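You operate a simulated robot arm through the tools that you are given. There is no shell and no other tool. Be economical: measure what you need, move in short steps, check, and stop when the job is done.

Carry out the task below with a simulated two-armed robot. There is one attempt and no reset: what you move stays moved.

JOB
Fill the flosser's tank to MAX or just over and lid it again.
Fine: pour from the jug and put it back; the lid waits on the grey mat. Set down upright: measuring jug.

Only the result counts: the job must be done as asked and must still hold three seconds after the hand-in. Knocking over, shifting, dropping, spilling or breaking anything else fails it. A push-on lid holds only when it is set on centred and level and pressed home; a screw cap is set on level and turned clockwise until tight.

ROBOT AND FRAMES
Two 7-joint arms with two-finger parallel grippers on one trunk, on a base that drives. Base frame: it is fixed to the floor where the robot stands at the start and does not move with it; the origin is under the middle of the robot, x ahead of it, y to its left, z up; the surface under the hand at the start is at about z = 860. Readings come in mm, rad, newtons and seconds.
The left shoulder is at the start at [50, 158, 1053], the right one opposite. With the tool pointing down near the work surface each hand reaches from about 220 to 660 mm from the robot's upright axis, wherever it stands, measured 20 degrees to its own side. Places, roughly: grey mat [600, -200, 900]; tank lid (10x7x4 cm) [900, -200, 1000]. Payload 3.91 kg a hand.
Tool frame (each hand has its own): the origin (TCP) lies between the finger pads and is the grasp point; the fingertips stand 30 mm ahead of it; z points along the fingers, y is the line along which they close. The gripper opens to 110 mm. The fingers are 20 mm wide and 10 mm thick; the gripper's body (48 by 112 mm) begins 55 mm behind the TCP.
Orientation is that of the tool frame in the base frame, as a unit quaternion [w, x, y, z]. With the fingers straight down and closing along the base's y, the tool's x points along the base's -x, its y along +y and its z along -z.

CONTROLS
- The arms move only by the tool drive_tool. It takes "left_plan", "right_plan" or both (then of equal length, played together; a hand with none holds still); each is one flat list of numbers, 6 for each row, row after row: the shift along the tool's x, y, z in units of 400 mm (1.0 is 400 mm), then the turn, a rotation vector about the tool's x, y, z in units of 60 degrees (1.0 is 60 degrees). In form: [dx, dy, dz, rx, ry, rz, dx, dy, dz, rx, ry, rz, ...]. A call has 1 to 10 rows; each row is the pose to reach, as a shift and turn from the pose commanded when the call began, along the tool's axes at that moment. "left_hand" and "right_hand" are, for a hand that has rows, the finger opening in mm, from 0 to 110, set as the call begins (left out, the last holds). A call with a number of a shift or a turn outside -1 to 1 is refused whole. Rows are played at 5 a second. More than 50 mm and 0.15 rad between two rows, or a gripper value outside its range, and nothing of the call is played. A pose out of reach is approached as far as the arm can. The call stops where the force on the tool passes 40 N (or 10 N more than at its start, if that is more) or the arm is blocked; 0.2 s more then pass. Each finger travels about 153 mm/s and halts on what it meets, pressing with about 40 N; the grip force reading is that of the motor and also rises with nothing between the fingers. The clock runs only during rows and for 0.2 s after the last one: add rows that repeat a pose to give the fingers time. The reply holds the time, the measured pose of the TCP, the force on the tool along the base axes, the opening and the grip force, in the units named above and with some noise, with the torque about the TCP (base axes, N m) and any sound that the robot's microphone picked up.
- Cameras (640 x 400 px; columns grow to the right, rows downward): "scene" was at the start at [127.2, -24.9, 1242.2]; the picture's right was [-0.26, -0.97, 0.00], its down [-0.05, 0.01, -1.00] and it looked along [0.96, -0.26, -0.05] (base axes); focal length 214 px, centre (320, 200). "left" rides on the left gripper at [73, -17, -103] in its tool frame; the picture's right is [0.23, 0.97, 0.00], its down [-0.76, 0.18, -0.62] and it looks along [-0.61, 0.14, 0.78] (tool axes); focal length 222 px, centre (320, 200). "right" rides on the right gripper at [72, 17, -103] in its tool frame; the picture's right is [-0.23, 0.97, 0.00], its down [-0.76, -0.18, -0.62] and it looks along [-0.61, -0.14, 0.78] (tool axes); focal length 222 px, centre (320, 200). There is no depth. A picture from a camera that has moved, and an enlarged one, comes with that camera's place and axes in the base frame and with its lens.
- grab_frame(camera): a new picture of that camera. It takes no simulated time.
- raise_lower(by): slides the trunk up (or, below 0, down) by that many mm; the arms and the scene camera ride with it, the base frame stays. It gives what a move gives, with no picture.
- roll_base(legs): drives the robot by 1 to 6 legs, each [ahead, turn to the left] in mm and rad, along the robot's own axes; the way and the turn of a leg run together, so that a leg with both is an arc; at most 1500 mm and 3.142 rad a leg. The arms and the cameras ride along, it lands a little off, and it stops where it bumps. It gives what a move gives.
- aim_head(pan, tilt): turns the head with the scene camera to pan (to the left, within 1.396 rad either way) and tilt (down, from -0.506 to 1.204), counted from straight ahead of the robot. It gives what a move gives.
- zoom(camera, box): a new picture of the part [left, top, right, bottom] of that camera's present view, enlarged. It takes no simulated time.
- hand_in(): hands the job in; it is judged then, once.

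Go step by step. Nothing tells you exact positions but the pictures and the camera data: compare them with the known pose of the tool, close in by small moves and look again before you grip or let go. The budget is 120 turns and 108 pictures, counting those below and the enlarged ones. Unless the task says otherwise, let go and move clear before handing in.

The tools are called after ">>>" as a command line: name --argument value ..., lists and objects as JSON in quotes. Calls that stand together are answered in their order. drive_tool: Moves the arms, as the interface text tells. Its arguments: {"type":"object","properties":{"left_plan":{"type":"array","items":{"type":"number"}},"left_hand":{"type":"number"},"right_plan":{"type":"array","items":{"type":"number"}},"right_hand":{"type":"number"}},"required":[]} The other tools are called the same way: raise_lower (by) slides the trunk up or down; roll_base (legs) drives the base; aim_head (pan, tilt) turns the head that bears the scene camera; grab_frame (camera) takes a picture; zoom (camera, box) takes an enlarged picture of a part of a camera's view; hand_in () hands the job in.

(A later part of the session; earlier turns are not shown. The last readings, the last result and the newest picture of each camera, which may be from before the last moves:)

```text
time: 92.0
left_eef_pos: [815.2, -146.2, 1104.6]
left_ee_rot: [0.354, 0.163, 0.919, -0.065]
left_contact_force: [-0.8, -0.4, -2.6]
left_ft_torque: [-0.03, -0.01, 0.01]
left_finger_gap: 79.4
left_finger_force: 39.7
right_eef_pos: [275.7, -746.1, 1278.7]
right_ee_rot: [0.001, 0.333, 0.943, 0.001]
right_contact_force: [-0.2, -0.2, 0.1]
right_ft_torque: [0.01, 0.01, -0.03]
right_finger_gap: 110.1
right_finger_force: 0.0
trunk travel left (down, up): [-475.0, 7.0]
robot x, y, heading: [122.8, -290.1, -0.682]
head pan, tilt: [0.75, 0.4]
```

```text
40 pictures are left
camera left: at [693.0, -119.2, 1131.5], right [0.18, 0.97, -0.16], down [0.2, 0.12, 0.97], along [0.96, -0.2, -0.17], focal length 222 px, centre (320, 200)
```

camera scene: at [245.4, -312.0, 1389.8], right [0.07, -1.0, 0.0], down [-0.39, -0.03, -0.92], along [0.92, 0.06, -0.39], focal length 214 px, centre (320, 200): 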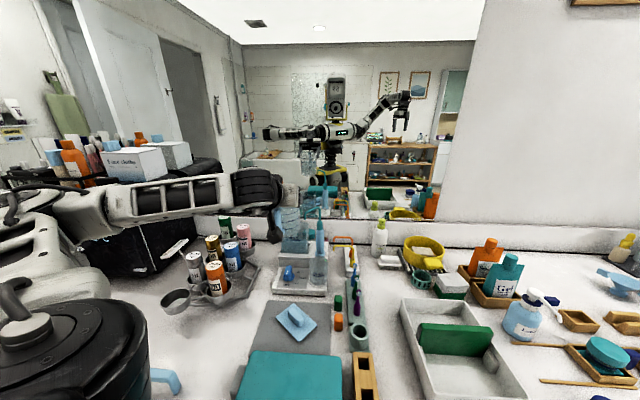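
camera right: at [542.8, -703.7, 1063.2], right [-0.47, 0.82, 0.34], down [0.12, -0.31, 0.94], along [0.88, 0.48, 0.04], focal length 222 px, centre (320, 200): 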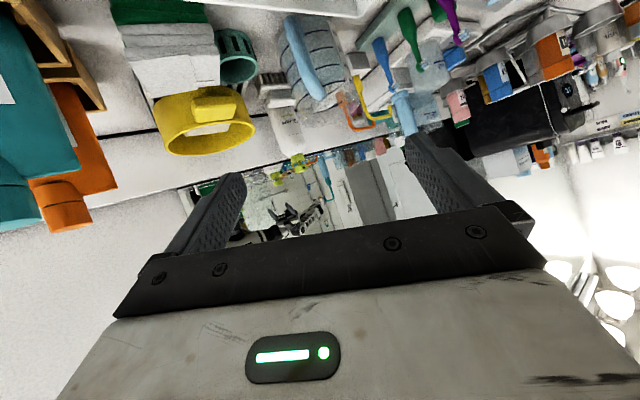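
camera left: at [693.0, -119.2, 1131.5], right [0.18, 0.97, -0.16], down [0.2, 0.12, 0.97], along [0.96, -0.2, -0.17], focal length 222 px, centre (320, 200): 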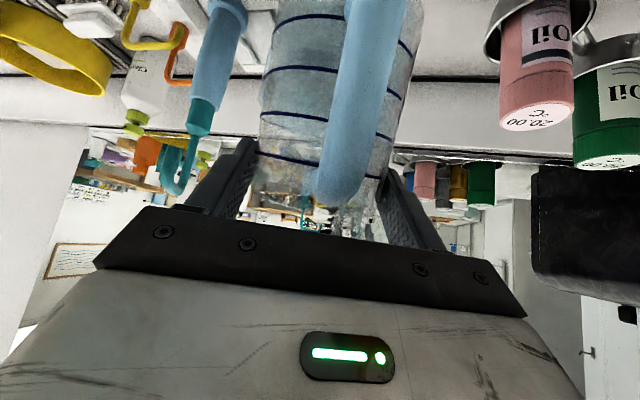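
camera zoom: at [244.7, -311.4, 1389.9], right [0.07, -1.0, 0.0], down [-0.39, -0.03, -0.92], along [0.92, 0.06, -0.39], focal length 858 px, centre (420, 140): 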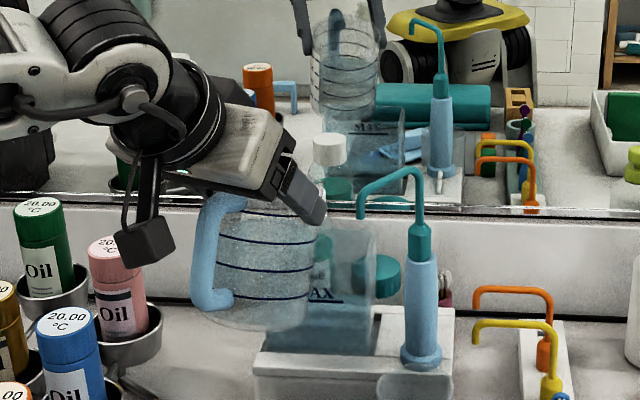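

>>> drive_tool --left_plan '[0.013, 0.0015, 0.02, 0, 0.083, 0, 0.0265, 0.003, 0.039, 0, 0.1667, 0, 0.0265, 0.003, 0.039, 0, 0.1667, 0]'

>>> zoom --camera "scene" --box '[260, 165, 340, 245]'

```text
time: 92.8
left_eef_pos: [818.5, -146.1, 1085.3]
left_ee_rot: [0.272, 0.167, 0.946, -0.049]
left_contact_force: [0.0, 0.5, -3.1]
left_ft_torque: [-0.05, -0.06, 0.0]
left_finger_gap: 78.9
left_finger_force: 39.9
right_eef_pos: [276.1, -745.2, 1279.7]
right_ee_rot: [0.0, 0.333, 0.943, 0.0]
right_contact_force: [-0.5, -0.4, 0.2]
right_ft_torque: [0.01, -0.04, 0.04]
right_finger_gap: 110.0
right_finger_force: 0.0
trunk travel left (down, up): [-475.0, 7.0]
robot x, y, heading: [120.8, -288.9, -0.68]
head pan, tilt: [0.75, 0.4]
```

```text
5.00 times, centred on (300, 205) of scene
camera zoom: at [244.9, -311.3, 1389.8], right [0.07, -1.0, 0.0], down [-0.39, -0.03, -0.92], along [0.92, 0.06, -0.39], focal length 1072 px, centre (420, 175)
```

zoom: 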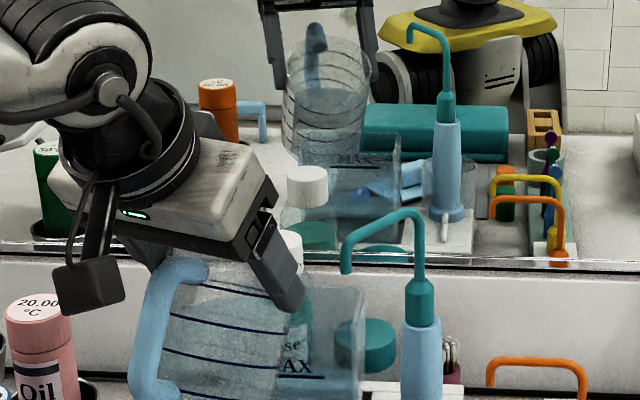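

>>> drive_tool --left_plan '[-0.004, 0, 0, 0, 0.05, 0, -0.008, 0, 0.001, 0, 0.1, 0, -0.008, 0, 0.001, 0, 0.1, 0, -0.008, 0, 0.001, 0, 0.1, 0, -0.008, 0, 0.001, 0, 0.1, 0]'

>>> zoom --camera "scene" --box '[260, 165, 340, 245]'

```text
time: 94.0
left_eef_pos: [820.6, -147.4, 1088.4]
left_ee_rot: [0.222, 0.17, 0.959, -0.041]
left_contact_force: [-0.5, 0.3, -3.7]
left_ft_torque: [-0.03, -0.11, -0.01]
left_finger_gap: 79.1
left_finger_force: 40.3
right_eef_pos: [276.6, -745.3, 1278.4]
right_ee_rot: [0.0, 0.333, 0.943, 0.001]
right_contact_force: [0.4, -0.1, -0.3]
right_ft_torque: [0.0, 0.0, 0.02]
right_finger_gap: 109.9
right_finger_force: 0.1
trunk travel left (down, up): [-475.0, 7.0]
robot x, y, heading: [123.4, -295.7, -0.679]
head pan, tilt: [0.75, 0.4]
```

```text
5.00 times, centred on (300, 205) of scene
camera zoom: at [245.1, -311.3, 1389.8], right [0.07, -1.0, 0.0], down [-0.39, -0.03, -0.92], along [0.92, 0.06, -0.39], focal length 1072 px, centre (420, 175)
```

zoom: 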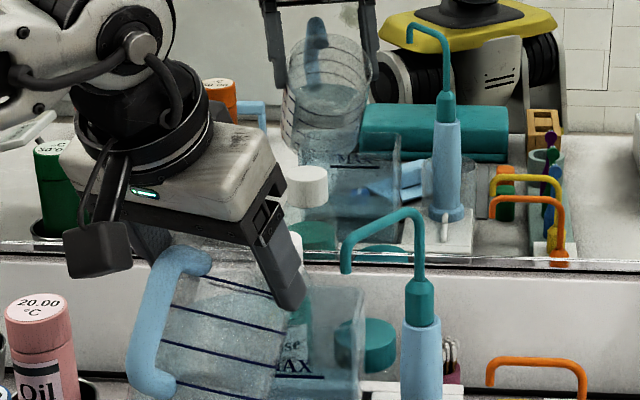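

>>> drive_tool --left_plan '[-0.005, 0, -0.001, 0, 0.05, 0, -0.0105, 0, -0.002, 0, 0.1, 0, -0.0105, 0, -0.002, 0, 0.1, 0, -0.0105, 0, -0.002, 0, 0.1, 0, -0.0105, 0, -0.002, 0, 0.1, 0]'

>>> zoom --camera "scene" --box '[260, 165, 340, 245]'

```text
time: 95.2
left_eef_pos: [823.3, -149.1, 1090.5]
left_ee_rot: [0.171, 0.171, 0.97, -0.032]
left_contact_force: [-0.2, 0.7, -3.5]
left_ft_torque: [-0.05, -0.1, 0.0]
left_finger_gap: 79.2
left_finger_force: 40.7
right_eef_pos: [277.7, -746.8, 1278.9]
right_ee_rot: [0.0, 0.333, 0.943, 0.001]
right_contact_force: [-0.3, -0.3, -0.2]
right_ft_torque: [0.0, 0.01, -0.01]
right_finger_gap: 110.2
right_finger_force: 0.0
trunk travel left (down, up): [-475.0, 7.0]
robot x, y, heading: [121.3, -291.1, -0.686]
head pan, tilt: [0.75, 0.4]
```

```text
5.00 times, centred on (300, 205) of scene
camera zoom: at [245.1, -311.3, 1389.8], right [0.07, -1.0, 0.0], down [-0.39, -0.03, -0.92], along [0.92, 0.06, -0.39], focal length 1072 px, centre (420, 175)
```

zoom: 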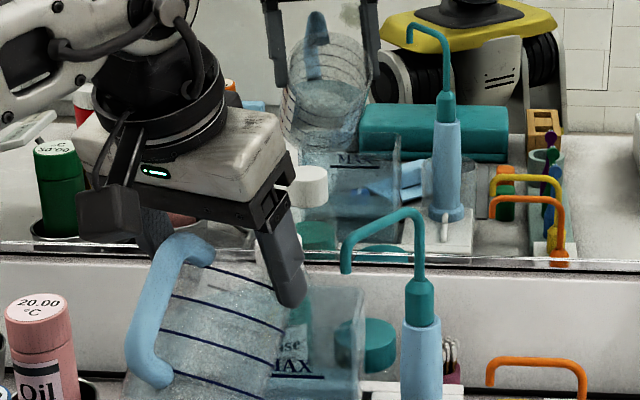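

>>> drive_tool --left_plan '[-0.004, 0, 0, 0, 0.042, 0, -0.0083, 0, 0, 0, 0.083, 0, -0.0083, 0, 0, 0, 0.083, 0, -0.0083, 0, 0, 0, 0.083, 0]'

>>> zoom --camera "scene" --box '[285, 165, 355, 245]'

```text
time: 96.2
left_eef_pos: [826.2, -149.9, 1089.3]
left_ee_rot: [0.131, 0.173, 0.976, -0.025]
left_contact_force: [0.3, 0.6, -3.4]
left_ft_torque: [-0.01, -0.08, 0.0]
left_finger_gap: 79.0
left_finger_force: 39.9
right_eef_pos: [276.1, -744.6, 1278.7]
right_ee_rot: [0.001, 0.333, 0.943, 0.0]
right_contact_force: [-0.6, 0.3, 0.5]
right_ft_torque: [-0.02, -0.01, -0.01]
right_finger_gap: 110.2
right_finger_force: 0.0
trunk travel left (down, up): [-475.0, 7.0]
robot x, y, heading: [122.4, -289.4, -0.684]
head pan, tilt: [0.75, 0.4]
```

```text
5.00 times, centred on (320, 205) of scene
camera zoom: at [245.1, -311.4, 1389.8], right [0.07, -1.0, 0.0], down [-0.39, -0.03, -0.92], along [0.92, 0.06, -0.39], focal length 1072 px, centre (320, 175)
```

zoom: 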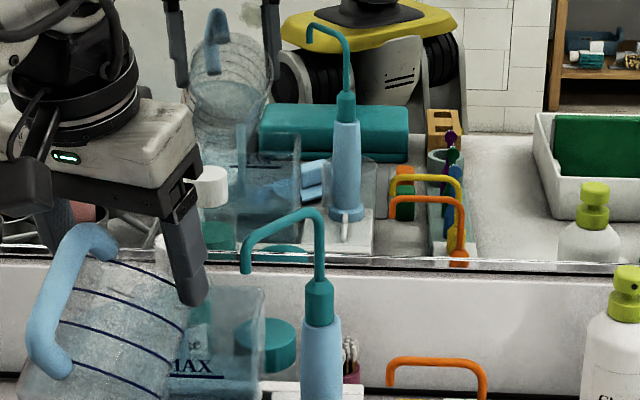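

>>> zoom --camera "scene" --box '[300, 160, 350, 220]'

>>> zoom --camera "left" --box '[220, 60, 440, 240]'

```text
6.67 times, centred on (325, 190) of scene
camera zoom: at [245.1, -311.4, 1389.8], right [0.07, -1.0, 0.0], down [-0.39, -0.03, -0.92], along [0.92, 0.06, -0.39], focal length 1430 px, centre (287, 267)
```

zoom: 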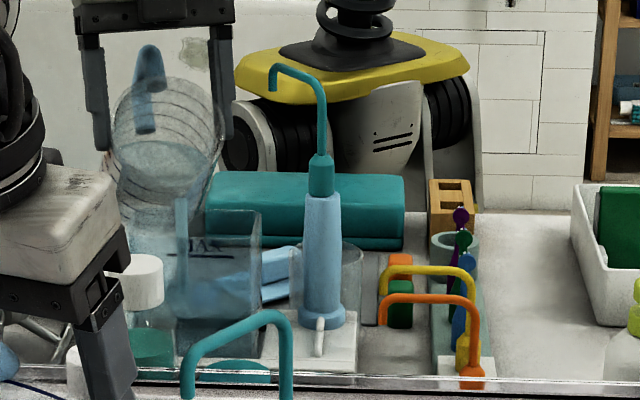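

```text
2.22 times, centred on (330, 150) of left
camera zoom: at [728.6, -132.6, 1169.9], right [0.13, 0.99, -0.06], down [0.6, -0.03, 0.8], along [0.79, -0.14, -0.6], focal length 494 px, centre (298, 311)
```

zoom: 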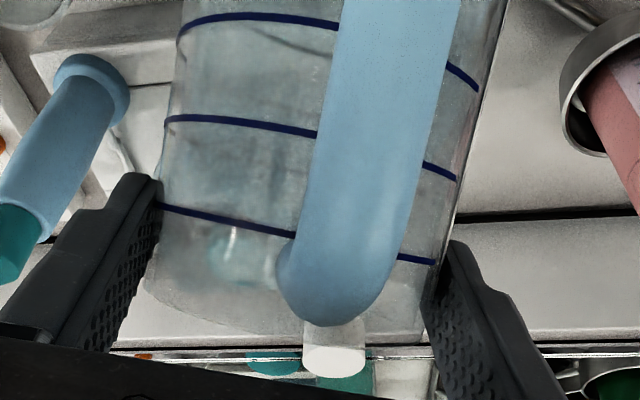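

In the mirror a stream runs from the lip into the tank: pouring has begun. I hold and watch the level.

>>> drive_tool --left_plan '[0, 0, 0, 0, 0, 0, 0, 0, 0, 0, 0, 0, 0, 0, 0, 0, 0, 0, 0, 0, 0, 0, 0, 0]'

>>> zoom --camera "scene" --box '[285, 175, 345, 245]'

```text
time: 97.2
left_eef_pos: [826.4, -148.7, 1089.9]
left_ee_rot: [0.13, 0.173, 0.976, -0.024]
left_contact_force: [0.3, 0.0, -3.1]
left_ft_torque: [-0.01, -0.12, 0.01]
left_finger_gap: 79.1
left_finger_force: 40.2
right_eef_pos: [275.4, -745.7, 1278.8]
right_ee_rot: [-0.001, 0.333, 0.943, 0.0]
right_contact_force: [0.2, -0.5, 0.4]
right_ft_torque: [-0.01, 0.03, 0.03]
right_finger_gap: 109.9
right_finger_force: 0.1
trunk travel left (down, up): [-475.0, 7.0]
robot x, y, heading: [119.3, -289.5, -0.684]
head pan, tilt: [0.75, 0.4]
```

```text
5.71 times, centred on (315, 210) of scene
camera zoom: at [245.0, -311.3, 1389.8], right [0.07, -1.0, 0.0], down [-0.39, -0.03, -0.92], along [0.92, 0.06, -0.39], focal length 1226 px, centre (349, 143)
```

zoom: 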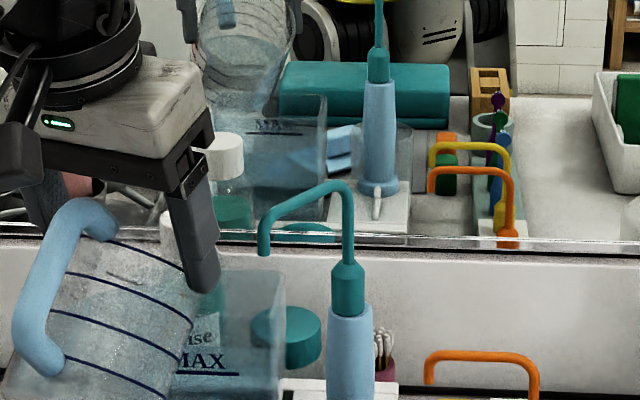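

>>> zoom --camera "scene" --box '[280, 205, 340, 255]'

```text
8.00 times, centred on (310, 230) of scene
camera zoom: at [245.0, -311.3, 1389.8], right [0.07, -1.0, 0.0], down [-0.39, -0.03, -0.92], along [0.92, 0.06, -0.39], focal length 1716 px, centre (400, -40)
```

zoom: 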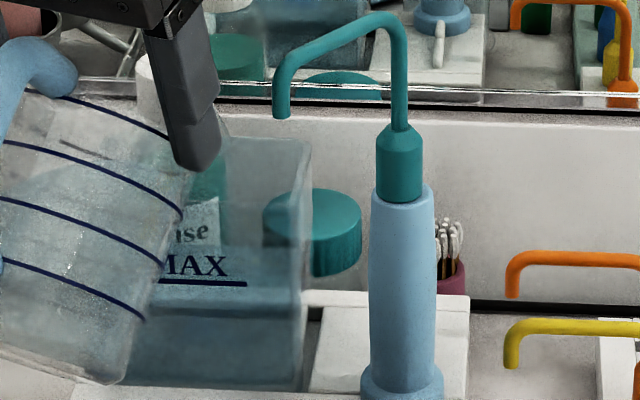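

Level is rising (front waterline now ~16 mm under MAX). Tilting 5° more.

>>> drive_tool --left_plan '[-0.0055, 0, -0.004, 0, 0.042, 0, -0.011, 0, -0.0075, 0, 0.083, 0, -0.011, 0, -0.0075, 0, 0.083, 0, -0.011, 0, -0.0075, 0, 0.083, 0, -0.011, 0, -0.0075, 0, 0.083, 0, -0.011, 0, -0.0075, 0, 0.083, 0]'

>>> zoom --camera "scene" --box '[280, 205, 340, 255]'

```text
time: 98.5
left_eef_pos: [829.5, -152.0, 1094.3]
left_ee_rot: [0.088, 0.173, 0.981, -0.016]
left_contact_force: [-0.5, -0.4, -3.5]
left_ft_torque: [-0.04, -0.13, 0.0]
left_finger_gap: 79.0
left_finger_force: 40.2
right_eef_pos: [276.2, -744.2, 1279.5]
right_ee_rot: [0.001, 0.333, 0.943, 0.001]
right_contact_force: [-0.1, 0.0, -0.3]
right_ft_torque: [-0.01, 0.05, 0.02]
right_finger_gap: 110.0
right_finger_force: 0.1
trunk travel left (down, up): [-475.0, 7.0]
robot x, y, heading: [122.4, -287.6, -0.682]
head pan, tilt: [0.75, 0.4]
```

```text
8.00 times, centred on (310, 230) of scene
camera zoom: at [245.0, -311.4, 1389.8], right [0.07, -1.0, 0.0], down [-0.39, -0.03, -0.92], along [0.92, 0.06, -0.39], focal length 1716 px, centre (400, -40)
```

zoom: 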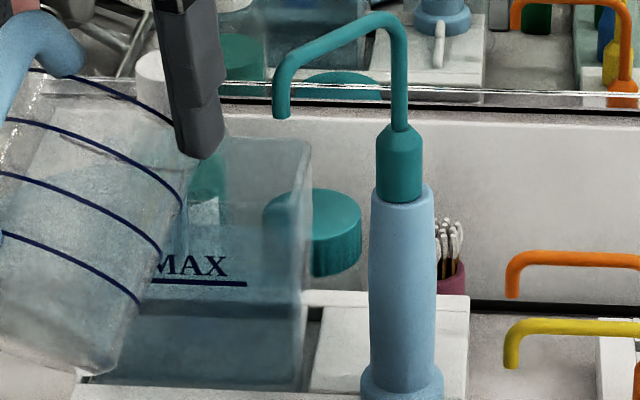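

>>> drive_tool --left_plan '[0, 0, 0, 0, 0, 0, 0, 0, 0, 0, 0, 0, 0, 0, 0, 0, 0, 0, 0, 0, 0, 0, 0, 0]'

>>> zoom --camera "scene" --box '[280, 205, 340, 255]'

```text
time: 99.5
left_eef_pos: [829.4, -150.6, 1095.3]
left_ee_rot: [0.088, 0.173, 0.981, -0.017]
left_contact_force: [0.4, -0.6, -2.9]
left_ft_torque: [-0.01, -0.14, 0.0]
left_finger_gap: 79.2
left_finger_force: 40.5
right_eef_pos: [277.0, -745.9, 1279.0]
right_ee_rot: [0.0, 0.332, 0.943, 0.001]
right_contact_force: [-0.1, 0.1, 0.9]
right_ft_torque: [-0.01, -0.01, 0.0]
right_finger_gap: 110.4
right_finger_force: 0.0
trunk travel left (down, up): [-475.0, 7.0]
robot x, y, heading: [120.6, -293.1, -0.68]
head pan, tilt: [0.75, 0.4]
```

```text
8.00 times, centred on (310, 230) of scene
camera zoom: at [245.0, -311.4, 1389.8], right [0.07, -1.0, 0.0], down [-0.39, -0.03, -0.92], along [0.92, 0.06, -0.39], focal length 1716 px, centre (400, -40)
```

zoom: 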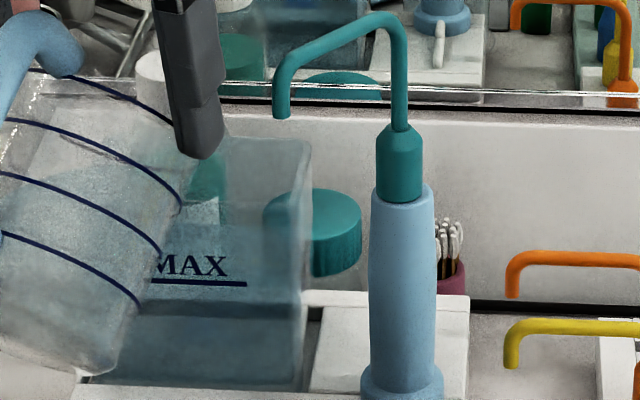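

>>> drive_tool --left_plan '[-0.0055, 0, -0.003, 0, 0.042, 0, -0.011, 0, -0.0065, 0, 0.083, 0, -0.011, 0, -0.0065, 0, 0.083, 0, -0.011, 0, -0.0065, 0, 0.083, 0, -0.011, 0, -0.0065, 0, 0.083, 0, -0.011, 0, -0.0065, 0, 0.083, 0, -0.011, 0, -0.0065, 0, 0.083, 0]'

>>> zoom --camera "scene" --box '[280, 205, 340, 255]'

```text
time: 101.2
left_eef_pos: [833.9, -151.3, 1097.8]
left_ee_rot: [0.045, 0.174, 0.984, -0.009]
left_contact_force: [-0.1, 0.9, -2.2]
left_ft_torque: [-0.01, -0.06, -0.03]
left_finger_gap: 79.3
left_finger_force: 40.4
right_eef_pos: [276.8, -745.5, 1279.3]
right_ee_rot: [0.001, 0.333, 0.943, 0.001]
right_contact_force: [0.5, -0.6, -0.9]
right_ft_torque: [-0.02, 0.0, 0.0]
right_finger_gap: 110.1
right_finger_force: 0.1
trunk travel left (down, up): [-475.0, 7.0]
robot x, y, heading: [122.9, -288.4, -0.685]
head pan, tilt: [0.75, 0.4]
```

```text
8.00 times, centred on (310, 230) of scene
camera zoom: at [244.9, -311.4, 1389.8], right [0.07, -1.0, 0.0], down [-0.39, -0.03, -0.92], along [0.92, 0.06, -0.39], focal length 1716 px, centre (400, -40)
```

zoom: 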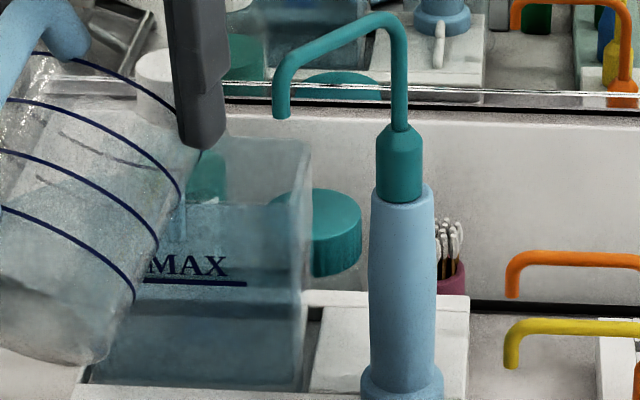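

>>> zoom --camera "scene" --box '[294, 222, 324, 247]'

```text
16.00 times, centred on (309, 234) of scene
camera zoom: at [244.9, -311.4, 1389.8], right [0.07, -1.0, 0.0], down [-0.39, -0.03, -0.92], along [0.92, 0.06, -0.39], focal length 3432 px, centre (496, -352)
```

zoom: 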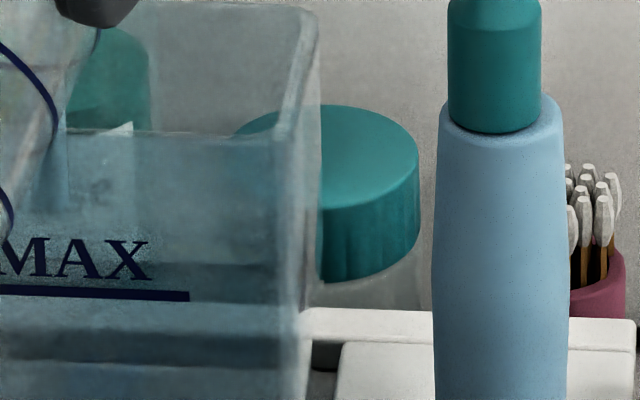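

The surface now looks at or slightly above MAX by geometry. I tilt the jug back 20° to stop the flow and check.

>>> drive_tool --left_plan '[0.012, 0, 0.009, 0, -0.111, 0, 0.024, 0, 0.018, 0, -0.222, 0, 0.036, 0, 0.027, 0, -0.333, 0, 0.036, 0, 0.027, 0, -0.333, 0]'

>>> zoom --camera "scene" --box '[294, 222, 324, 247]'

```text
time: 102.2
left_eef_pos: [819.2, -147.9, 1086.9]
left_ee_rot: [0.214, 0.17, 0.961, -0.039]
left_contact_force: [0.6, -0.5, -1.8]
left_ft_torque: [-0.01, -0.05, 0.01]
left_finger_gap: 78.9
left_finger_force: 40.0
right_eef_pos: [276.3, -745.7, 1278.5]
right_ee_rot: [0.001, 0.334, 0.943, 0.001]
right_contact_force: [-0.9, -0.4, -0.8]
right_ft_torque: [-0.01, 0.0, 0.01]
right_finger_gap: 110.1
right_finger_force: 0.1
trunk travel left (down, up): [-475.0, 7.0]
robot x, y, heading: [120.6, -292.0, -0.687]
head pan, tilt: [0.75, 0.4]
```

```text
16.00 times, centred on (309, 234) of scene
camera zoom: at [245.2, -311.6, 1389.8], right [0.07, -1.0, 0.0], down [-0.39, -0.03, -0.92], along [0.92, 0.06, -0.39], focal length 3432 px, centre (496, -352)
```

zoom: 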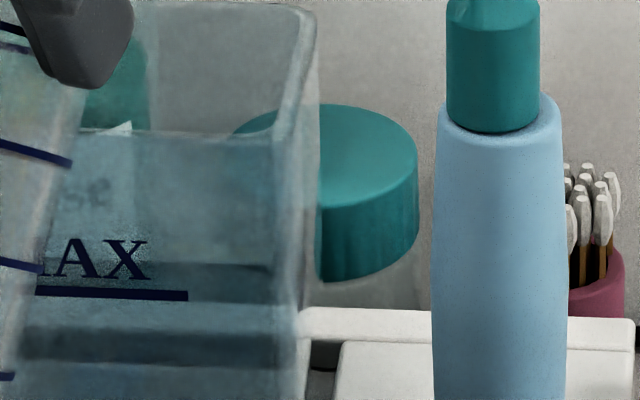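

>>> drive_tool --left_plan '[0.0346, 0.005, -0.047, -0.033, -0.087, -0.035, 0.069, 0.01, -0.094, -0.067, -0.174, -0.07, 0.104, 0.015, -0.141, -0.1, -0.261, -0.105, 0.138, 0.02, -0.188, -0.133, -0.349, -0.14, 0.173, 0.025, -0.235, -0.166, -0.436, -0.1755, 0.207, 0.03, -0.282, -0.2, -0.523, -0.21, 0.242, 0.0345, -0.329, -0.233, -0.61, -0.2457, 0.242, 0.0345, -0.329, -0.233, -0.61, -0.2457]'

>>> zoom --camera "scene" --box '[270, 205, 340, 255]'

>>> grab_frame --camera "left"

```text
time: 104.0
left_eef_pos: [690.4, -85.3, 1163.3]
left_ee_rot: [0.516, 0.0, 0.856, -0.002]
left_contact_force: [-0.2, -0.3, -2.4]
left_ft_torque: [0.0, 0.0, -0.02]
left_finger_gap: 79.1
left_finger_force: 40.1
right_eef_pos: [275.3, -746.2, 1278.4]
right_ee_rot: [0.001, 0.334, 0.943, 0.001]
right_contact_force: [0.1, 0.6, 0.1]
right_ft_torque: [0.01, -0.02, 0.0]
right_finger_gap: 110.0
right_finger_force: 0.0
trunk travel left (down, up): [-475.0, 7.0]
robot x, y, heading: [120.3, -288.8, -0.681]
head pan, tilt: [0.75, 0.4]
```

```text
8.00 times, centred on (305, 230) of scene
camera zoom: at [245.2, -311.4, 1389.8], right [0.07, -1.0, 0.0], down [-0.39, -0.03, -0.92], along [0.92, 0.06, -0.39], focal length 1716 px, centre (440, -40)
```

zoom: 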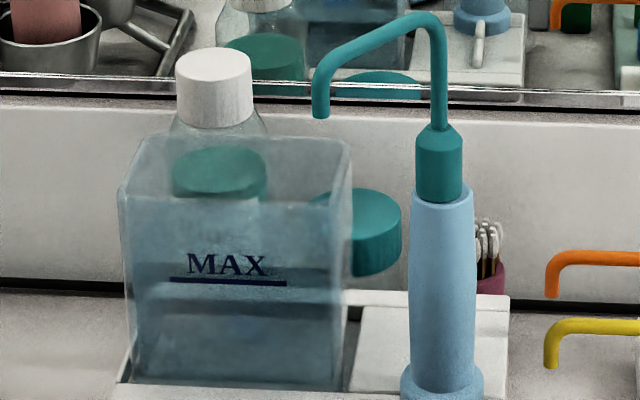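

```text
25 pictures are left
camera left: at [565.0, -102.7, 1145.8], right [-0.1, 0.97, -0.2], down [-0.19, 0.18, 0.96], along [0.98, 0.14, 0.17], focal length 222 px, centre (320, 200)
```

left: 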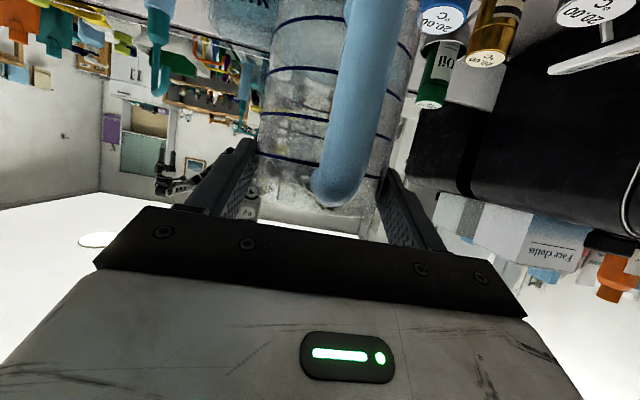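

The tank view is clear of the jug now, but refraction makes the waterline ambiguous. I lower the hand slightly to view the tank with its camera.

>>> drive_tool --left_plan '[0.07, -0.006, 0.009, 0, 0, 0, 0.14, -0.0125, 0.018, 0, 0, 0, 0.14, -0.0125, 0.018, 0, 0, 0]'

>>> zoom --camera "left" --box '[190, 0, 310, 90]'

```text
time: 104.8
left_eef_pos: [676.8, -89.5, 1108.3]
left_ee_rot: [0.516, 0.001, 0.856, -0.002]
left_contact_force: [-0.7, 0.0, -1.9]
left_ft_torque: [-0.02, 0.01, -0.01]
left_finger_gap: 79.4
left_finger_force: 39.4
left hand out of reach, approached as far as the arm can: row 2, 3
right_eef_pos: [276.8, -746.1, 1278.4]
right_ee_rot: [0.001, 0.333, 0.943, 0.001]
right_contact_force: [-0.6, 0.1, -0.2]
right_ft_torque: [-0.01, 0.03, 0.02]
right_finger_gap: 110.1
right_finger_force: 0.0
trunk travel left (down, up): [-475.0, 7.0]
robot x, y, heading: [121.1, -294.8, -0.684]
head pan, tilt: [0.75, 0.4]
```

```text
4.44 times, centred on (250, 45) of left
camera zoom: at [551.2, -107.0, 1092.0], right [-0.1, 0.97, -0.2], down [-0.19, 0.18, 0.96], along [0.98, 0.14, 0.17], focal length 987 px, centre (631, 889)
```

zoom: 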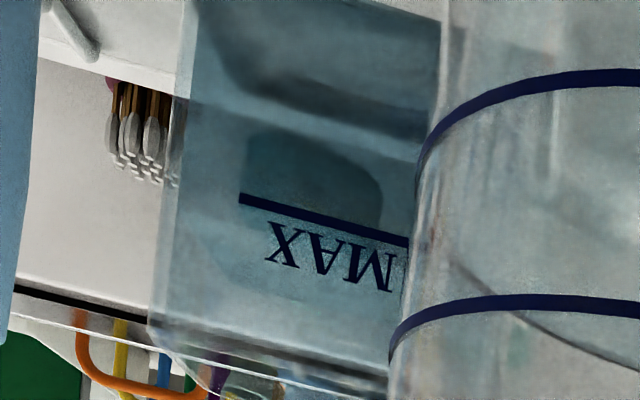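

>>> zoom --camera "left" --box '[215, 20, 275, 85]'

```text
6.15 times, centred on (245, 52) of left
camera zoom: at [551.2, -107.0, 1092.0], right [-0.1, 0.97, -0.2], down [-0.19, 0.18, 0.96], along [0.98, 0.14, 0.17], focal length 1367 px, centre (782, 1108)
```

zoom: 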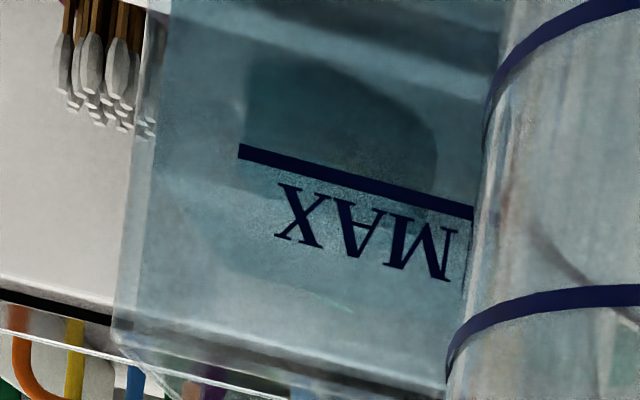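

By geometry the surface lies a few mm above MAX; good. Now I return the jug: lift and sweep right, staying well in front of the hook.

>>> drive_tool --left_plan '[-0.083, 0, -0.044, 0, 0, 0, -0.166, 0, -0.088, 0, 0, 0, -0.167, -0.12, -0.086, -0.008, 0, -0.004, -0.168, -0.24, -0.084, -0.017, 0, -0.009, -0.169, -0.36, -0.081, -0.025, 0, -0.013, -0.17, -0.48, -0.079, -0.034, 0, -0.018, -0.171, -0.6, -0.077, -0.042, 0, -0.022, -0.172, -0.72, -0.075, -0.051, 0, -0.027, -0.174, -0.84, -0.072, -0.06, 0, -0.031, -0.175, -0.96, -0.07, -0.068, 0, -0.036]'

>>> grab_frame --camera "scene"

```text
time: 107.0
left_eef_pos: [685.2, -476.7, 1186.4]
left_ee_rot: [0.515, -0.035, 0.856, 0.02]
left_contact_force: [-0.2, -0.6, -1.8]
left_ft_torque: [-0.02, 0.01, 0.04]
left_finger_gap: 78.9
left_finger_force: 40.5
left hand out of reach, approached as far as the arm can: row 1, 3
right_eef_pos: [275.9, -747.0, 1277.8]
right_ee_rot: [0.0, 0.332, 0.943, 0.001]
right_contact_force: [0.2, -0.1, -0.3]
right_ft_torque: [0.04, 0.01, 0.02]
right_finger_gap: 110.1
right_finger_force: 0.0
trunk travel left (down, up): [-475.0, 7.0]
robot x, y, heading: [124.3, -288.3, -0.685]
head pan, tilt: [0.75, 0.4]
```

```text
22 pictures are left
camera scene: at [244.6, -312.9, 1389.8], right [0.07, -1.0, 0.0], down [-0.39, -0.02, -0.92], along [0.92, 0.06, -0.39], focal length 214 px, centre (320, 200)
```

scene: 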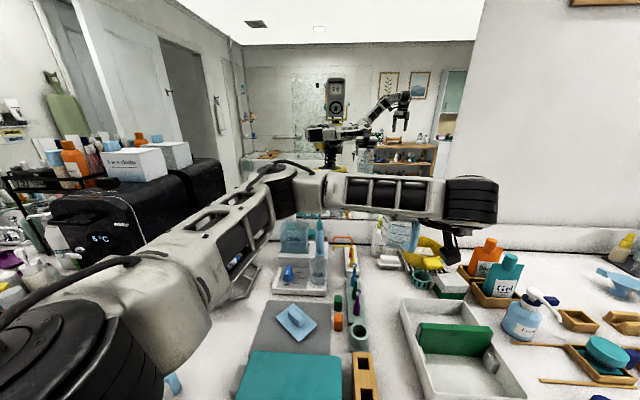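

>>> roll_base --legs '[[0, 0.685], [-90, 0], [0, -1.571], [490, 0], [0, 1.571], [55, 0]]'

>>> aim_head --pan 0.05 --tilt 0.45

```text
time: 120.6
left_eef_pos: [634.4, -539.4, 1187.7]
left_ee_rot: [0.475, -0.336, 0.788, 0.202]
left_contact_force: [0.6, 0.4, -2.0]
left_ft_torque: [-0.02, 0.01, 0.0]
left_finger_gap: 78.6
left_finger_force: 40.0
right_eef_pos: [507.1, -1013.6, 1277.9]
right_ee_rot: [0.0, -0.023, 1.0, 0.0]
right_contact_force: [0.1, 0.5, 0.3]
right_ft_torque: [0.01, 0.01, -0.02]
right_finger_gap: 110.0
right_finger_force: 0.1
trunk travel left (down, up): [-475.0, 7.0]
robot x, y, heading: [89.3, -775.1, 0.034]
head pan, tilt: [0.75, 0.4]
```

```text
time: 121.7
left_eef_pos: [632.4, -540.2, 1187.4]
left_ee_rot: [0.475, -0.336, 0.789, 0.2]
left_contact_force: [0.2, -0.3, -1.0]
left_ft_torque: [-0.05, 0.03, -0.01]
left_finger_gap: 78.9
left_finger_force: 40.1
right_eef_pos: [506.4, -1015.8, 1278.6]
right_ee_rot: [-0.001, -0.022, 1.0, 0.001]
right_contact_force: [0.9, 0.3, 0.1]
right_ft_torque: [-0.02, -0.01, 0.0]
right_finger_gap: 110.0
right_finger_force: 0.0
trunk travel left (down, up): [-475.0, 7.0]
robot x, y, heading: [89.9, -776.2, 0.04]
head pan, tilt: [0.051, 0.45]
```

>>> drive_tool --left_plan '[0.021, -0.045, 0.075, 0.007, 0, 0.004, 0.042, -0.089, 0.151, 0.014, 0, 0.008, 0.062, -0.134, 0.226, 0.021, 0, 0.011, 0.083, -0.179, 0.301, 0.028, 0, 0.015, 0.104, -0.2235, 0.3765, 0.035, 0, 0.019, 0.104, -0.2235, 0.3765, 0.035, 0, 0.019]'

>>> grab_frame --camera "left"

```text
time: 123.1
left_eef_pos: [773.8, -519.9, 1079.8]
left_ee_rot: [0.479, -0.319, 0.795, 0.191]
left_contact_force: [-0.4, -1.1, -2.6]
left_ft_torque: [0.02, -0.05, 0.0]
left_finger_gap: 79.0
left_finger_force: 40.3
right_eef_pos: [505.9, -1013.6, 1279.4]
right_ee_rot: [0.0, -0.023, 1.0, 0.001]
right_contact_force: [0.0, -0.1, 0.4]
right_ft_torque: [0.0, -0.01, 0.02]
right_finger_gap: 110.1
right_finger_force: 0.1
trunk travel left (down, up): [-475.0, 7.0]
robot x, y, heading: [93.2, -776.2, 0.038]
head pan, tilt: [0.051, 0.45]
```

```text
21 pictures are left
camera left: at [695.5, -618.0, 1062.3], right [-0.75, 0.63, -0.2], down [-0.26, 0.0, 0.96], along [0.61, 0.78, 0.17], focal length 222 px, centre (320, 200)
```

left: 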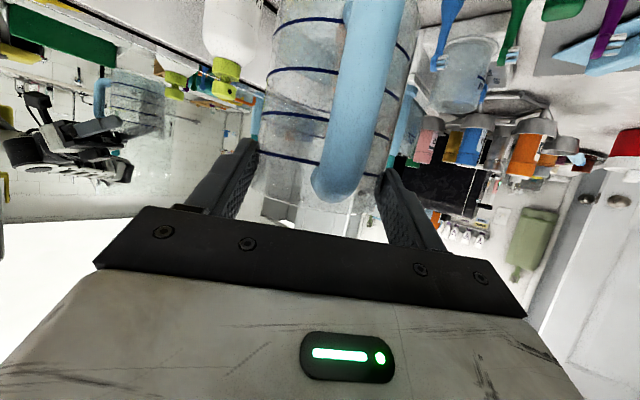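

>>> drive_tool --left_plan '[0.077, -0.005, 0.041, 0, 0, 0, 0.155, -0.005, 0.082, 0, 0, 0, 0.232, -0.005, 0.124, 0, 0, 0, 0.243, -0.005, 0.13, 0, 0, 0, 0.243, -0.005, 0.13, 0, 0, 0]'

>>> grab_frame --camera "left"

```text
time: 124.3
left_eef_pos: [777.6, -520.3, 967.9]
left_ee_rot: [0.48, -0.319, 0.795, 0.191]
left_contact_force: [-0.4, 0.3, -0.5]
left_ft_torque: [-0.03, 0.02, 0.03]
left_finger_gap: 79.1
left_finger_force: 40.0
right_eef_pos: [506.7, -1014.7, 1278.0]
right_ee_rot: [-0.001, -0.023, 1.0, 0.001]
right_contact_force: [-0.1, -1.2, 0.2]
right_ft_torque: [-0.01, -0.05, 0.0]
right_finger_gap: 110.2
right_finger_force: 0.0
trunk travel left (down, up): [-475.0, 7.0]
robot x, y, heading: [88.3, -779.2, 0.04]
head pan, tilt: [0.051, 0.45]
```

```text
20 pictures are left
camera left: at [698.4, -620.0, 951.1], right [-0.75, 0.63, -0.2], down [-0.26, 0.0, 0.96], along [0.61, 0.78, 0.17], focal length 222 px, centre (320, 200)
```

left: 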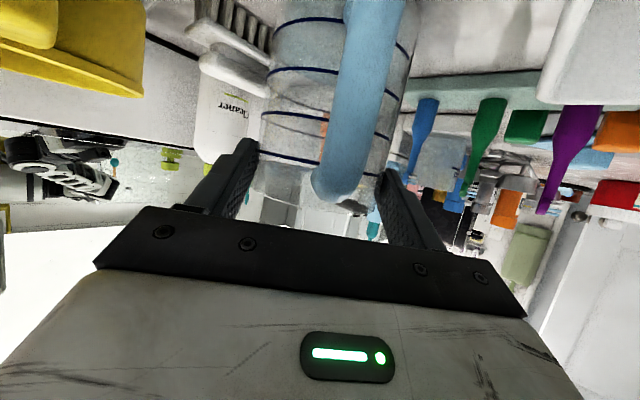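

>>> drive_tool --left_plan '[0.0044, 0, 0.0023, 0, 0, 0, 0.0088, 0, 0.0047, 0, 0, 0, 0.011, 0, 0.0059, 0, 0, 0, 0.011, 0, 0.0059, 0, 0, 0]'

```text
time: 125.3
left_eef_pos: [778.3, -521.5, 963.3]
left_ee_rot: [0.479, -0.319, 0.795, 0.191]
left_contact_force: [-0.6, -0.2, -0.6]
left_ft_torque: [0.08, 0.11, 0.03]
left_finger_gap: 79.0
left_finger_force: 40.3
right_eef_pos: [505.9, -1014.0, 1279.0]
right_ee_rot: [-0.001, -0.023, 1.0, 0.001]
right_contact_force: [-0.4, 0.2, 1.1]
right_ft_torque: [0.0, 0.05, -0.01]
right_finger_gap: 110.2
right_finger_force: 0.0
trunk travel left (down, up): [-475.0, 7.0]
robot x, y, heading: [86.9, -772.8, 0.039]
head pan, tilt: [0.051, 0.45]
```

>>> drive_tool --left_plan '[0.0022, 0, 0.0012, 0, 0, 0, 0.0044, 0, 0.0023, 0, 0, 0, 0.0044, 0, 0.0023, 0, 0, 0]'

```text
time: 126.1
left_eef_pos: [778.0, -521.2, 963.0]
left_ee_rot: [0.479, -0.319, 0.795, 0.191]
left_contact_force: [-2.0, 0.5, 5.3]
left_ft_torque: [0.23, 0.23, 0.02]
left_finger_gap: 79.1
left_finger_force: 40.2
right_eef_pos: [505.0, -1015.0, 1280.1]
right_ee_rot: [0.0, -0.023, 1.0, 0.001]
right_contact_force: [0.4, 0.6, 0.5]
right_ft_torque: [-0.01, 0.04, 0.06]
right_finger_gap: 110.0
right_finger_force: 0.1
trunk travel left (down, up): [-475.0, 7.0]
robot x, y, heading: [89.1, -777.5, 0.047]
head pan, tilt: [0.051, 0.45]
```

The jug is on the counter (5 N contact). Release and retreat along the approach axis.

>>> drive_tool --left_plan '[0, 0, 0, 0, 0, 0, 0, 0, 0, 0, 0, 0, 0, 0, -0.05, 0, 0, 0, 0, 0, -0.13, 0, 0, 0, 0, 0, -0.22, 0, 0, 0, 0, 0, -0.31, 0, 0, 0, -0.1, 0, -0.37, 0, 0, 0, -0.2, 0, -0.42, 0, 0, 0]' --left_hand 108

>>> grab_frame --camera "left"

>>> zoom --camera "scene" --box '[160, 190, 320, 300]'

```text
time: 127.9
left_eef_pos: [696.9, -596.9, 1114.2]
left_ee_rot: [0.479, -0.319, 0.795, 0.191]
left_contact_force: [-0.5, -0.6, -0.1]
left_ft_torque: [0.02, 0.01, 0.02]
left_finger_gap: 108.0
left_finger_force: 0.1
right_eef_pos: [504.5, -1014.4, 1278.1]
right_ee_rot: [0.0, -0.022, 1.0, 0.001]
right_contact_force: [1.0, 0.6, 0.1]
right_ft_torque: [0.03, -0.01, -0.01]
right_finger_gap: 109.7
right_finger_force: 0.0
trunk travel left (down, up): [-475.0, 7.0]
robot x, y, heading: [90.2, -778.4, 0.038]
head pan, tilt: [0.051, 0.45]
```

```text
19 pictures are left
camera left: at [617.3, -696.0, 1096.9], right [-0.75, 0.63, -0.2], down [-0.27, 0.0, 0.96], along [0.61, 0.78, 0.17], focal length 222 px, centre (320, 200)
```

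left: 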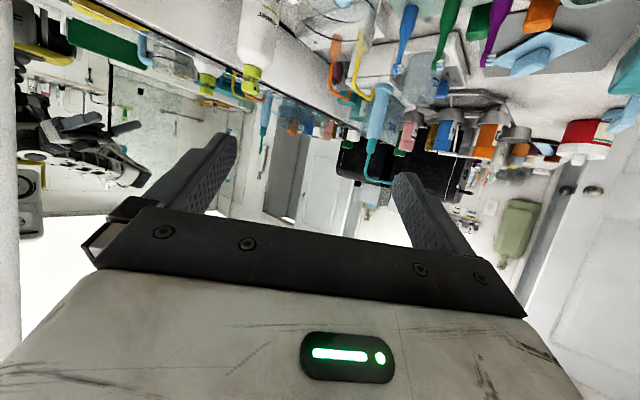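

```text
3.64 times, centred on (240, 245) of scene
camera zoom: at [219.7, -767.5, 1385.2], right [0.09, -1.0, 0.0], down [-0.43, -0.04, -0.9], along [0.9, 0.08, -0.43], focal length 780 px, centre (611, 36)
```

zoom: 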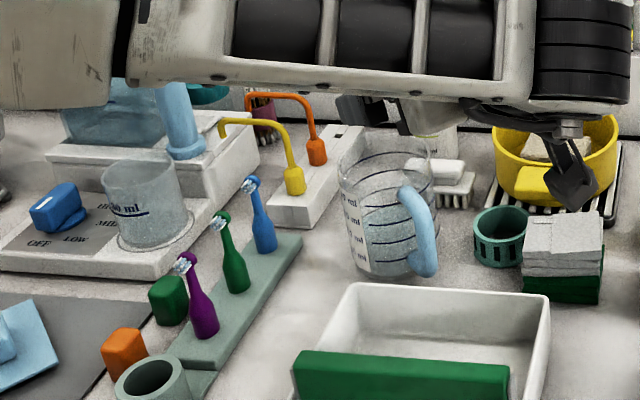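

The jug stands back in place. Now drive back to the tank position (hand raised first).

>>> drive_tool --left_plan '[-0.1, 0, -0.08, 0, 0, 0, -0.16, 0, -0.15, 0, 0, 0]' --left_hand 80

>>> roll_base --legs '[[-55, 0], [0, 1.533], [432, 0], [0, -1.571], [100, 0]]'

>>> grab_frame --camera "scene"

```text
refused: row 1 steps farther than a row can; nothing moved
```

```text
time: 139.3
left_eef_pos: [739.8, -202.0, 1112.4]
left_ee_rot: [0.483, -0.3, 0.803, 0.18]
left_contact_force: [-0.4, 0.3, 0.2]
left_ft_torque: [0.01, 0.01, 0.0]
left_finger_gap: 107.8
left_finger_force: 0.1
right_eef_pos: [529.7, -608.8, 1278.5]
right_ee_rot: [0.001, 0.001, 1.0, 0.001]
right_contact_force: [0.4, 0.7, -0.1]
right_ft_torque: [-0.01, -0.05, -0.02]
right_finger_gap: 109.9
right_finger_force: 0.1
trunk travel left (down, up): [-475.0, 7.0]
robot x, y, heading: [126.9, -352.0, -0.004]
head pan, tilt: [0.051, 0.45]
```

```text
17 pictures are left
camera scene: at [255.5, -348.8, 1385.1], right [0.04, -1.0, 0.0], down [-0.44, -0.02, -0.9], along [0.9, 0.04, -0.44], focal length 214 px, centre (320, 200)
```

scene: 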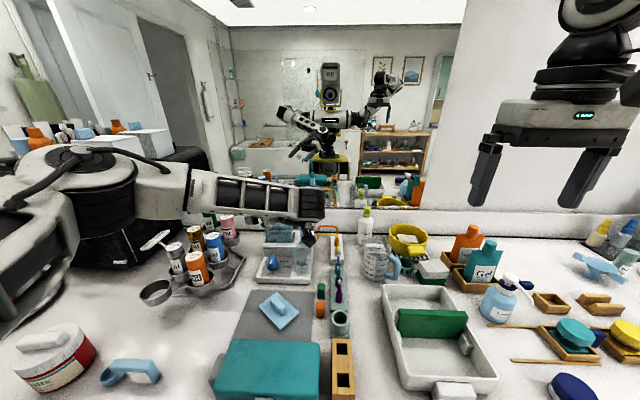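

>>> drive_tool --left_plan '[-0.05, 0, -0.08, 0, 0, 0, -0.08, 0, -0.1, 0.092, 0.045, 0.068, -0.09, 0, -0.08, 0.1835, 0.09, 0.136, -0.095, -0.001, -0.06, 0.275, 0.1355, 0.2035, -0.098, -0.002, -0.04, 0.367, 0.181, 0.271, -0.098, -0.003, -0.02, 0.459, 0.226, 0.339, -0.098, -0.003, -0.018, 0.5505, 0.271, 0.407, -0.098, -0.003, -0.018, 0.5505, 0.271, 0.407]' --left_hand 0

>>> zoom --camera "scene" --box '[245, 180, 335, 250]'

>>> grab_frame --camera "left"

```text
time: 141.1
left_eef_pos: [749.8, -194.9, 1150.6]
left_ee_rot: [0.385, 0.001, 0.923, -0.001]
left_contact_force: [0.4, 0.4, 0.0]
left_ft_torque: [0.03, 0.02, -0.03]
left_finger_gap: 0.0
left_finger_force: 37.4
right_eef_pos: [528.1, -609.4, 1279.2]
right_ee_rot: [0.0, 0.002, 1.0, 0.001]
right_contact_force: [-0.3, -0.5, -0.1]
right_ft_torque: [-0.01, 0.03, 0.03]
right_finger_gap: 109.7
right_finger_force: 0.1
trunk travel left (down, up): [-475.0, 7.0]
robot x, y, heading: [123.3, -352.1, -0.011]
head pan, tilt: [0.051, 0.45]
```

```text
5.71 times, centred on (290, 215) of scene
camera zoom: at [255.0, -348.9, 1385.2], right [0.04, -1.0, 0.0], down [-0.43, -0.02, -0.9], along [0.9, 0.04, -0.44], focal length 1226 px, centre (491, 114)
```

zoom: 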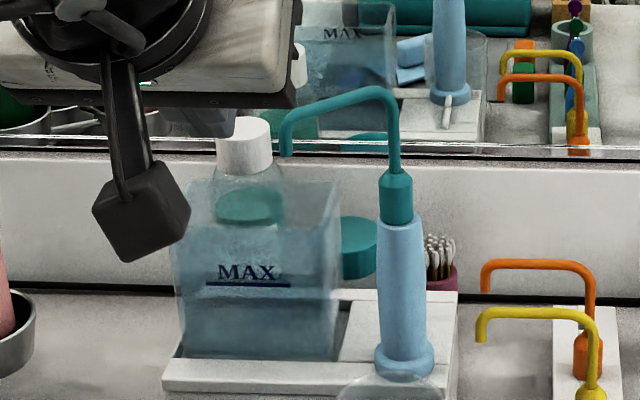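

```text
15 pictures are left
camera left: at [624.5, -211.9, 1171.2], right [-0.16, 0.97, -0.16], down [0.1, 0.18, 0.98], along [0.98, 0.14, -0.12], focal length 222 px, centre (320, 200)
```

left: 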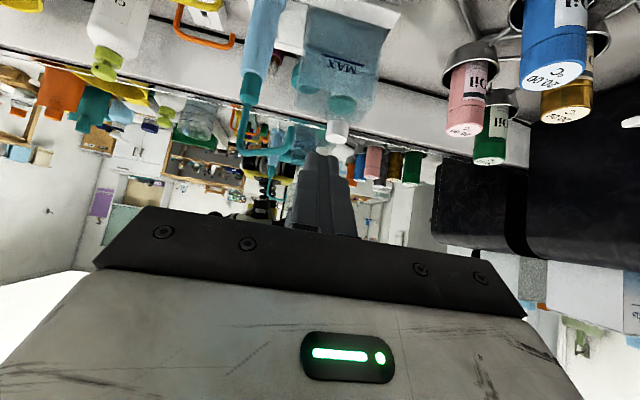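

The hook tip is now at ≈(809,-220,1090) versus originally ≈(785,-270). With closed fingers I push it gently back to its original direction.

>>> drive_tool --left_plan '[0.004, -0.002, 0.09, 0, 0, 0, 0.008, -0.004, 0.181, 0, 0, 0, 0.008, -0.02, 0.181, 0, 0, 0, 0.008, -0.035, 0.181, 0, 0, 0, 0.008, -0.05, 0.181, 0, 0, 0, 0.008, -0.065, 0.181, 0, 0, 0, 0.008, -0.08, 0.181, 0, 0, 0]'

>>> zoom --camera "scene" --box '[245, 180, 335, 250]'

```text
time: 142.7
left_eef_pos: [800.5, -225.9, 1096.5]
left_ee_rot: [0.385, 0.0, 0.923, 0.0]
left_contact_force: [0.5, -0.1, -0.2]
left_ft_torque: [-0.03, 0.0, -0.03]
left_finger_gap: 0.2
left_finger_force: 37.6
right_eef_pos: [528.0, -609.8, 1278.7]
right_ee_rot: [0.0, 0.001, 1.0, 0.002]
right_contact_force: [0.6, 0.2, 0.2]
right_ft_torque: [-0.02, 0.0, 0.02]
right_finger_gap: 110.2
right_finger_force: 0.0
trunk travel left (down, up): [-475.0, 7.0]
robot x, y, heading: [122.7, -347.0, -0.011]
head pan, tilt: [0.051, 0.45]
```

```text
5.71 times, centred on (290, 215) of scene
camera zoom: at [255.0, -348.8, 1385.2], right [0.04, -1.0, 0.0], down [-0.43, -0.02, -0.9], along [0.9, 0.04, -0.44], focal length 1226 px, centre (491, 114)
```

zoom: 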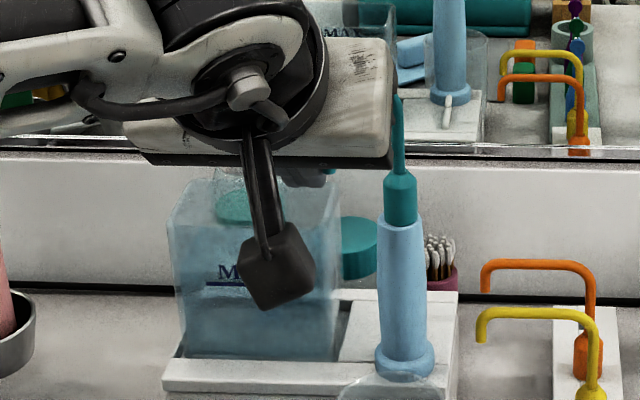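

>>> drive_tool --left_plan '[0, -0.014, 0, 0, 0, 0, 0, -0.028, 0, 0, 0, 0, 0, -0.042, 0, 0, 0, 0, 0, -0.055, 0, 0, 0, 0, 0, -0.068, 0, 0, 0, 0, 0, -0.02, 0, 0, 0, 0, 0, 0.06, 0, 0, 0, 0, -0.05, 0.1, -0.05, 0, 0, 0, -0.1, 0.15, -0.13, 0, 0, 0]'

>>> zoom --camera "scene" --box '[245, 180, 335, 250]'

```text
time: 144.7
left_eef_pos: [789.6, -162.4, 1162.7]
left_ee_rot: [0.384, 0.001, 0.923, -0.001]
left_contact_force: [-0.3, -0.1, -0.3]
left_ft_torque: [0.02, 0.0, 0.02]
left_finger_gap: 0.0
left_finger_force: 37.7
right_eef_pos: [527.7, -610.0, 1279.0]
right_ee_rot: [-0.001, 0.001, 1.0, 0.001]
right_contact_force: [0.0, 0.0, 0.5]
right_ft_torque: [-0.02, -0.01, -0.02]
right_finger_gap: 109.9
right_finger_force: 0.1
trunk travel left (down, up): [-475.0, 7.0]
robot x, y, heading: [123.1, -350.7, -0.009]
head pan, tilt: [0.051, 0.45]
```

```text
5.71 times, centred on (290, 215) of scene
camera zoom: at [254.5, -348.2, 1385.2], right [0.04, -1.0, 0.0], down [-0.43, -0.02, -0.9], along [0.9, 0.04, -0.43], focal length 1226 px, centre (491, 114)
```

zoom: 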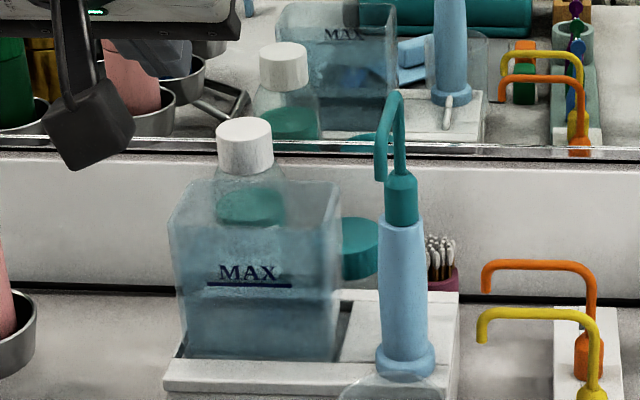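

The hook is back to its original direction and the handpiece stands upright; the tank level is just over MAX. Now fetch the lid from the mat.

>>> drive_tool --left_plan '[0.094, -0.001, -0.034, 0.0785, 0, 0.0785, 0.189, -0.002, -0.068, 0.157, 0, 0.157, 0.283, -0.003, -0.1015, 0.2355, 0, 0.2355, 0.377, -0.004, -0.135, 0.314, 0, 0.314, 0.472, -0.005, -0.169, 0.3925, 0, 0.3925, 0.566, -0.0065, -0.203, 0.471, 0, 0.471, 0.566, -0.0065, -0.203, 0.471, 0, 0.471]' --left_hand 80

>>> zoom --camera "left" --box '[200, 0, 440, 200]'

```text
time: 146.3
left_eef_pos: [572.1, -165.6, 1057.5]
left_ee_rot: [0.361, 0.316, 0.868, -0.131]
left_contact_force: [0.0, 0.9, 0.3]
left_ft_torque: [0.01, -0.01, 0.0]
left_finger_gap: 80.2
left_finger_force: 0.1
right_eef_pos: [529.6, -609.6, 1279.5]
right_ee_rot: [0.0, 0.001, 1.0, 0.001]
right_contact_force: [0.4, -0.1, -0.4]
right_ft_torque: [0.0, -0.02, 0.04]
right_finger_gap: 110.0
right_finger_force: 0.1
trunk travel left (down, up): [-475.0, 7.0]
robot x, y, heading: [123.1, -348.0, -0.009]
head pan, tilt: [0.051, 0.45]
```

```text
2.00 times, centred on (320, 100) of left
camera zoom: at [465.3, -98.9, 1077.8], right [0.5, 0.85, -0.16], down [0.19, 0.07, 0.98], along [0.84, -0.52, -0.12], focal length 444 px, centre (320, 400)
```

zoom: 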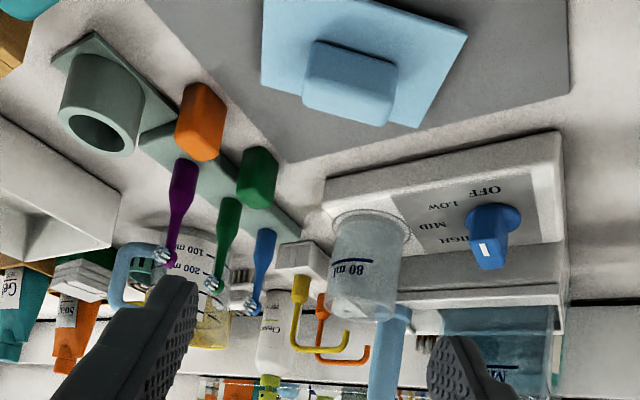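

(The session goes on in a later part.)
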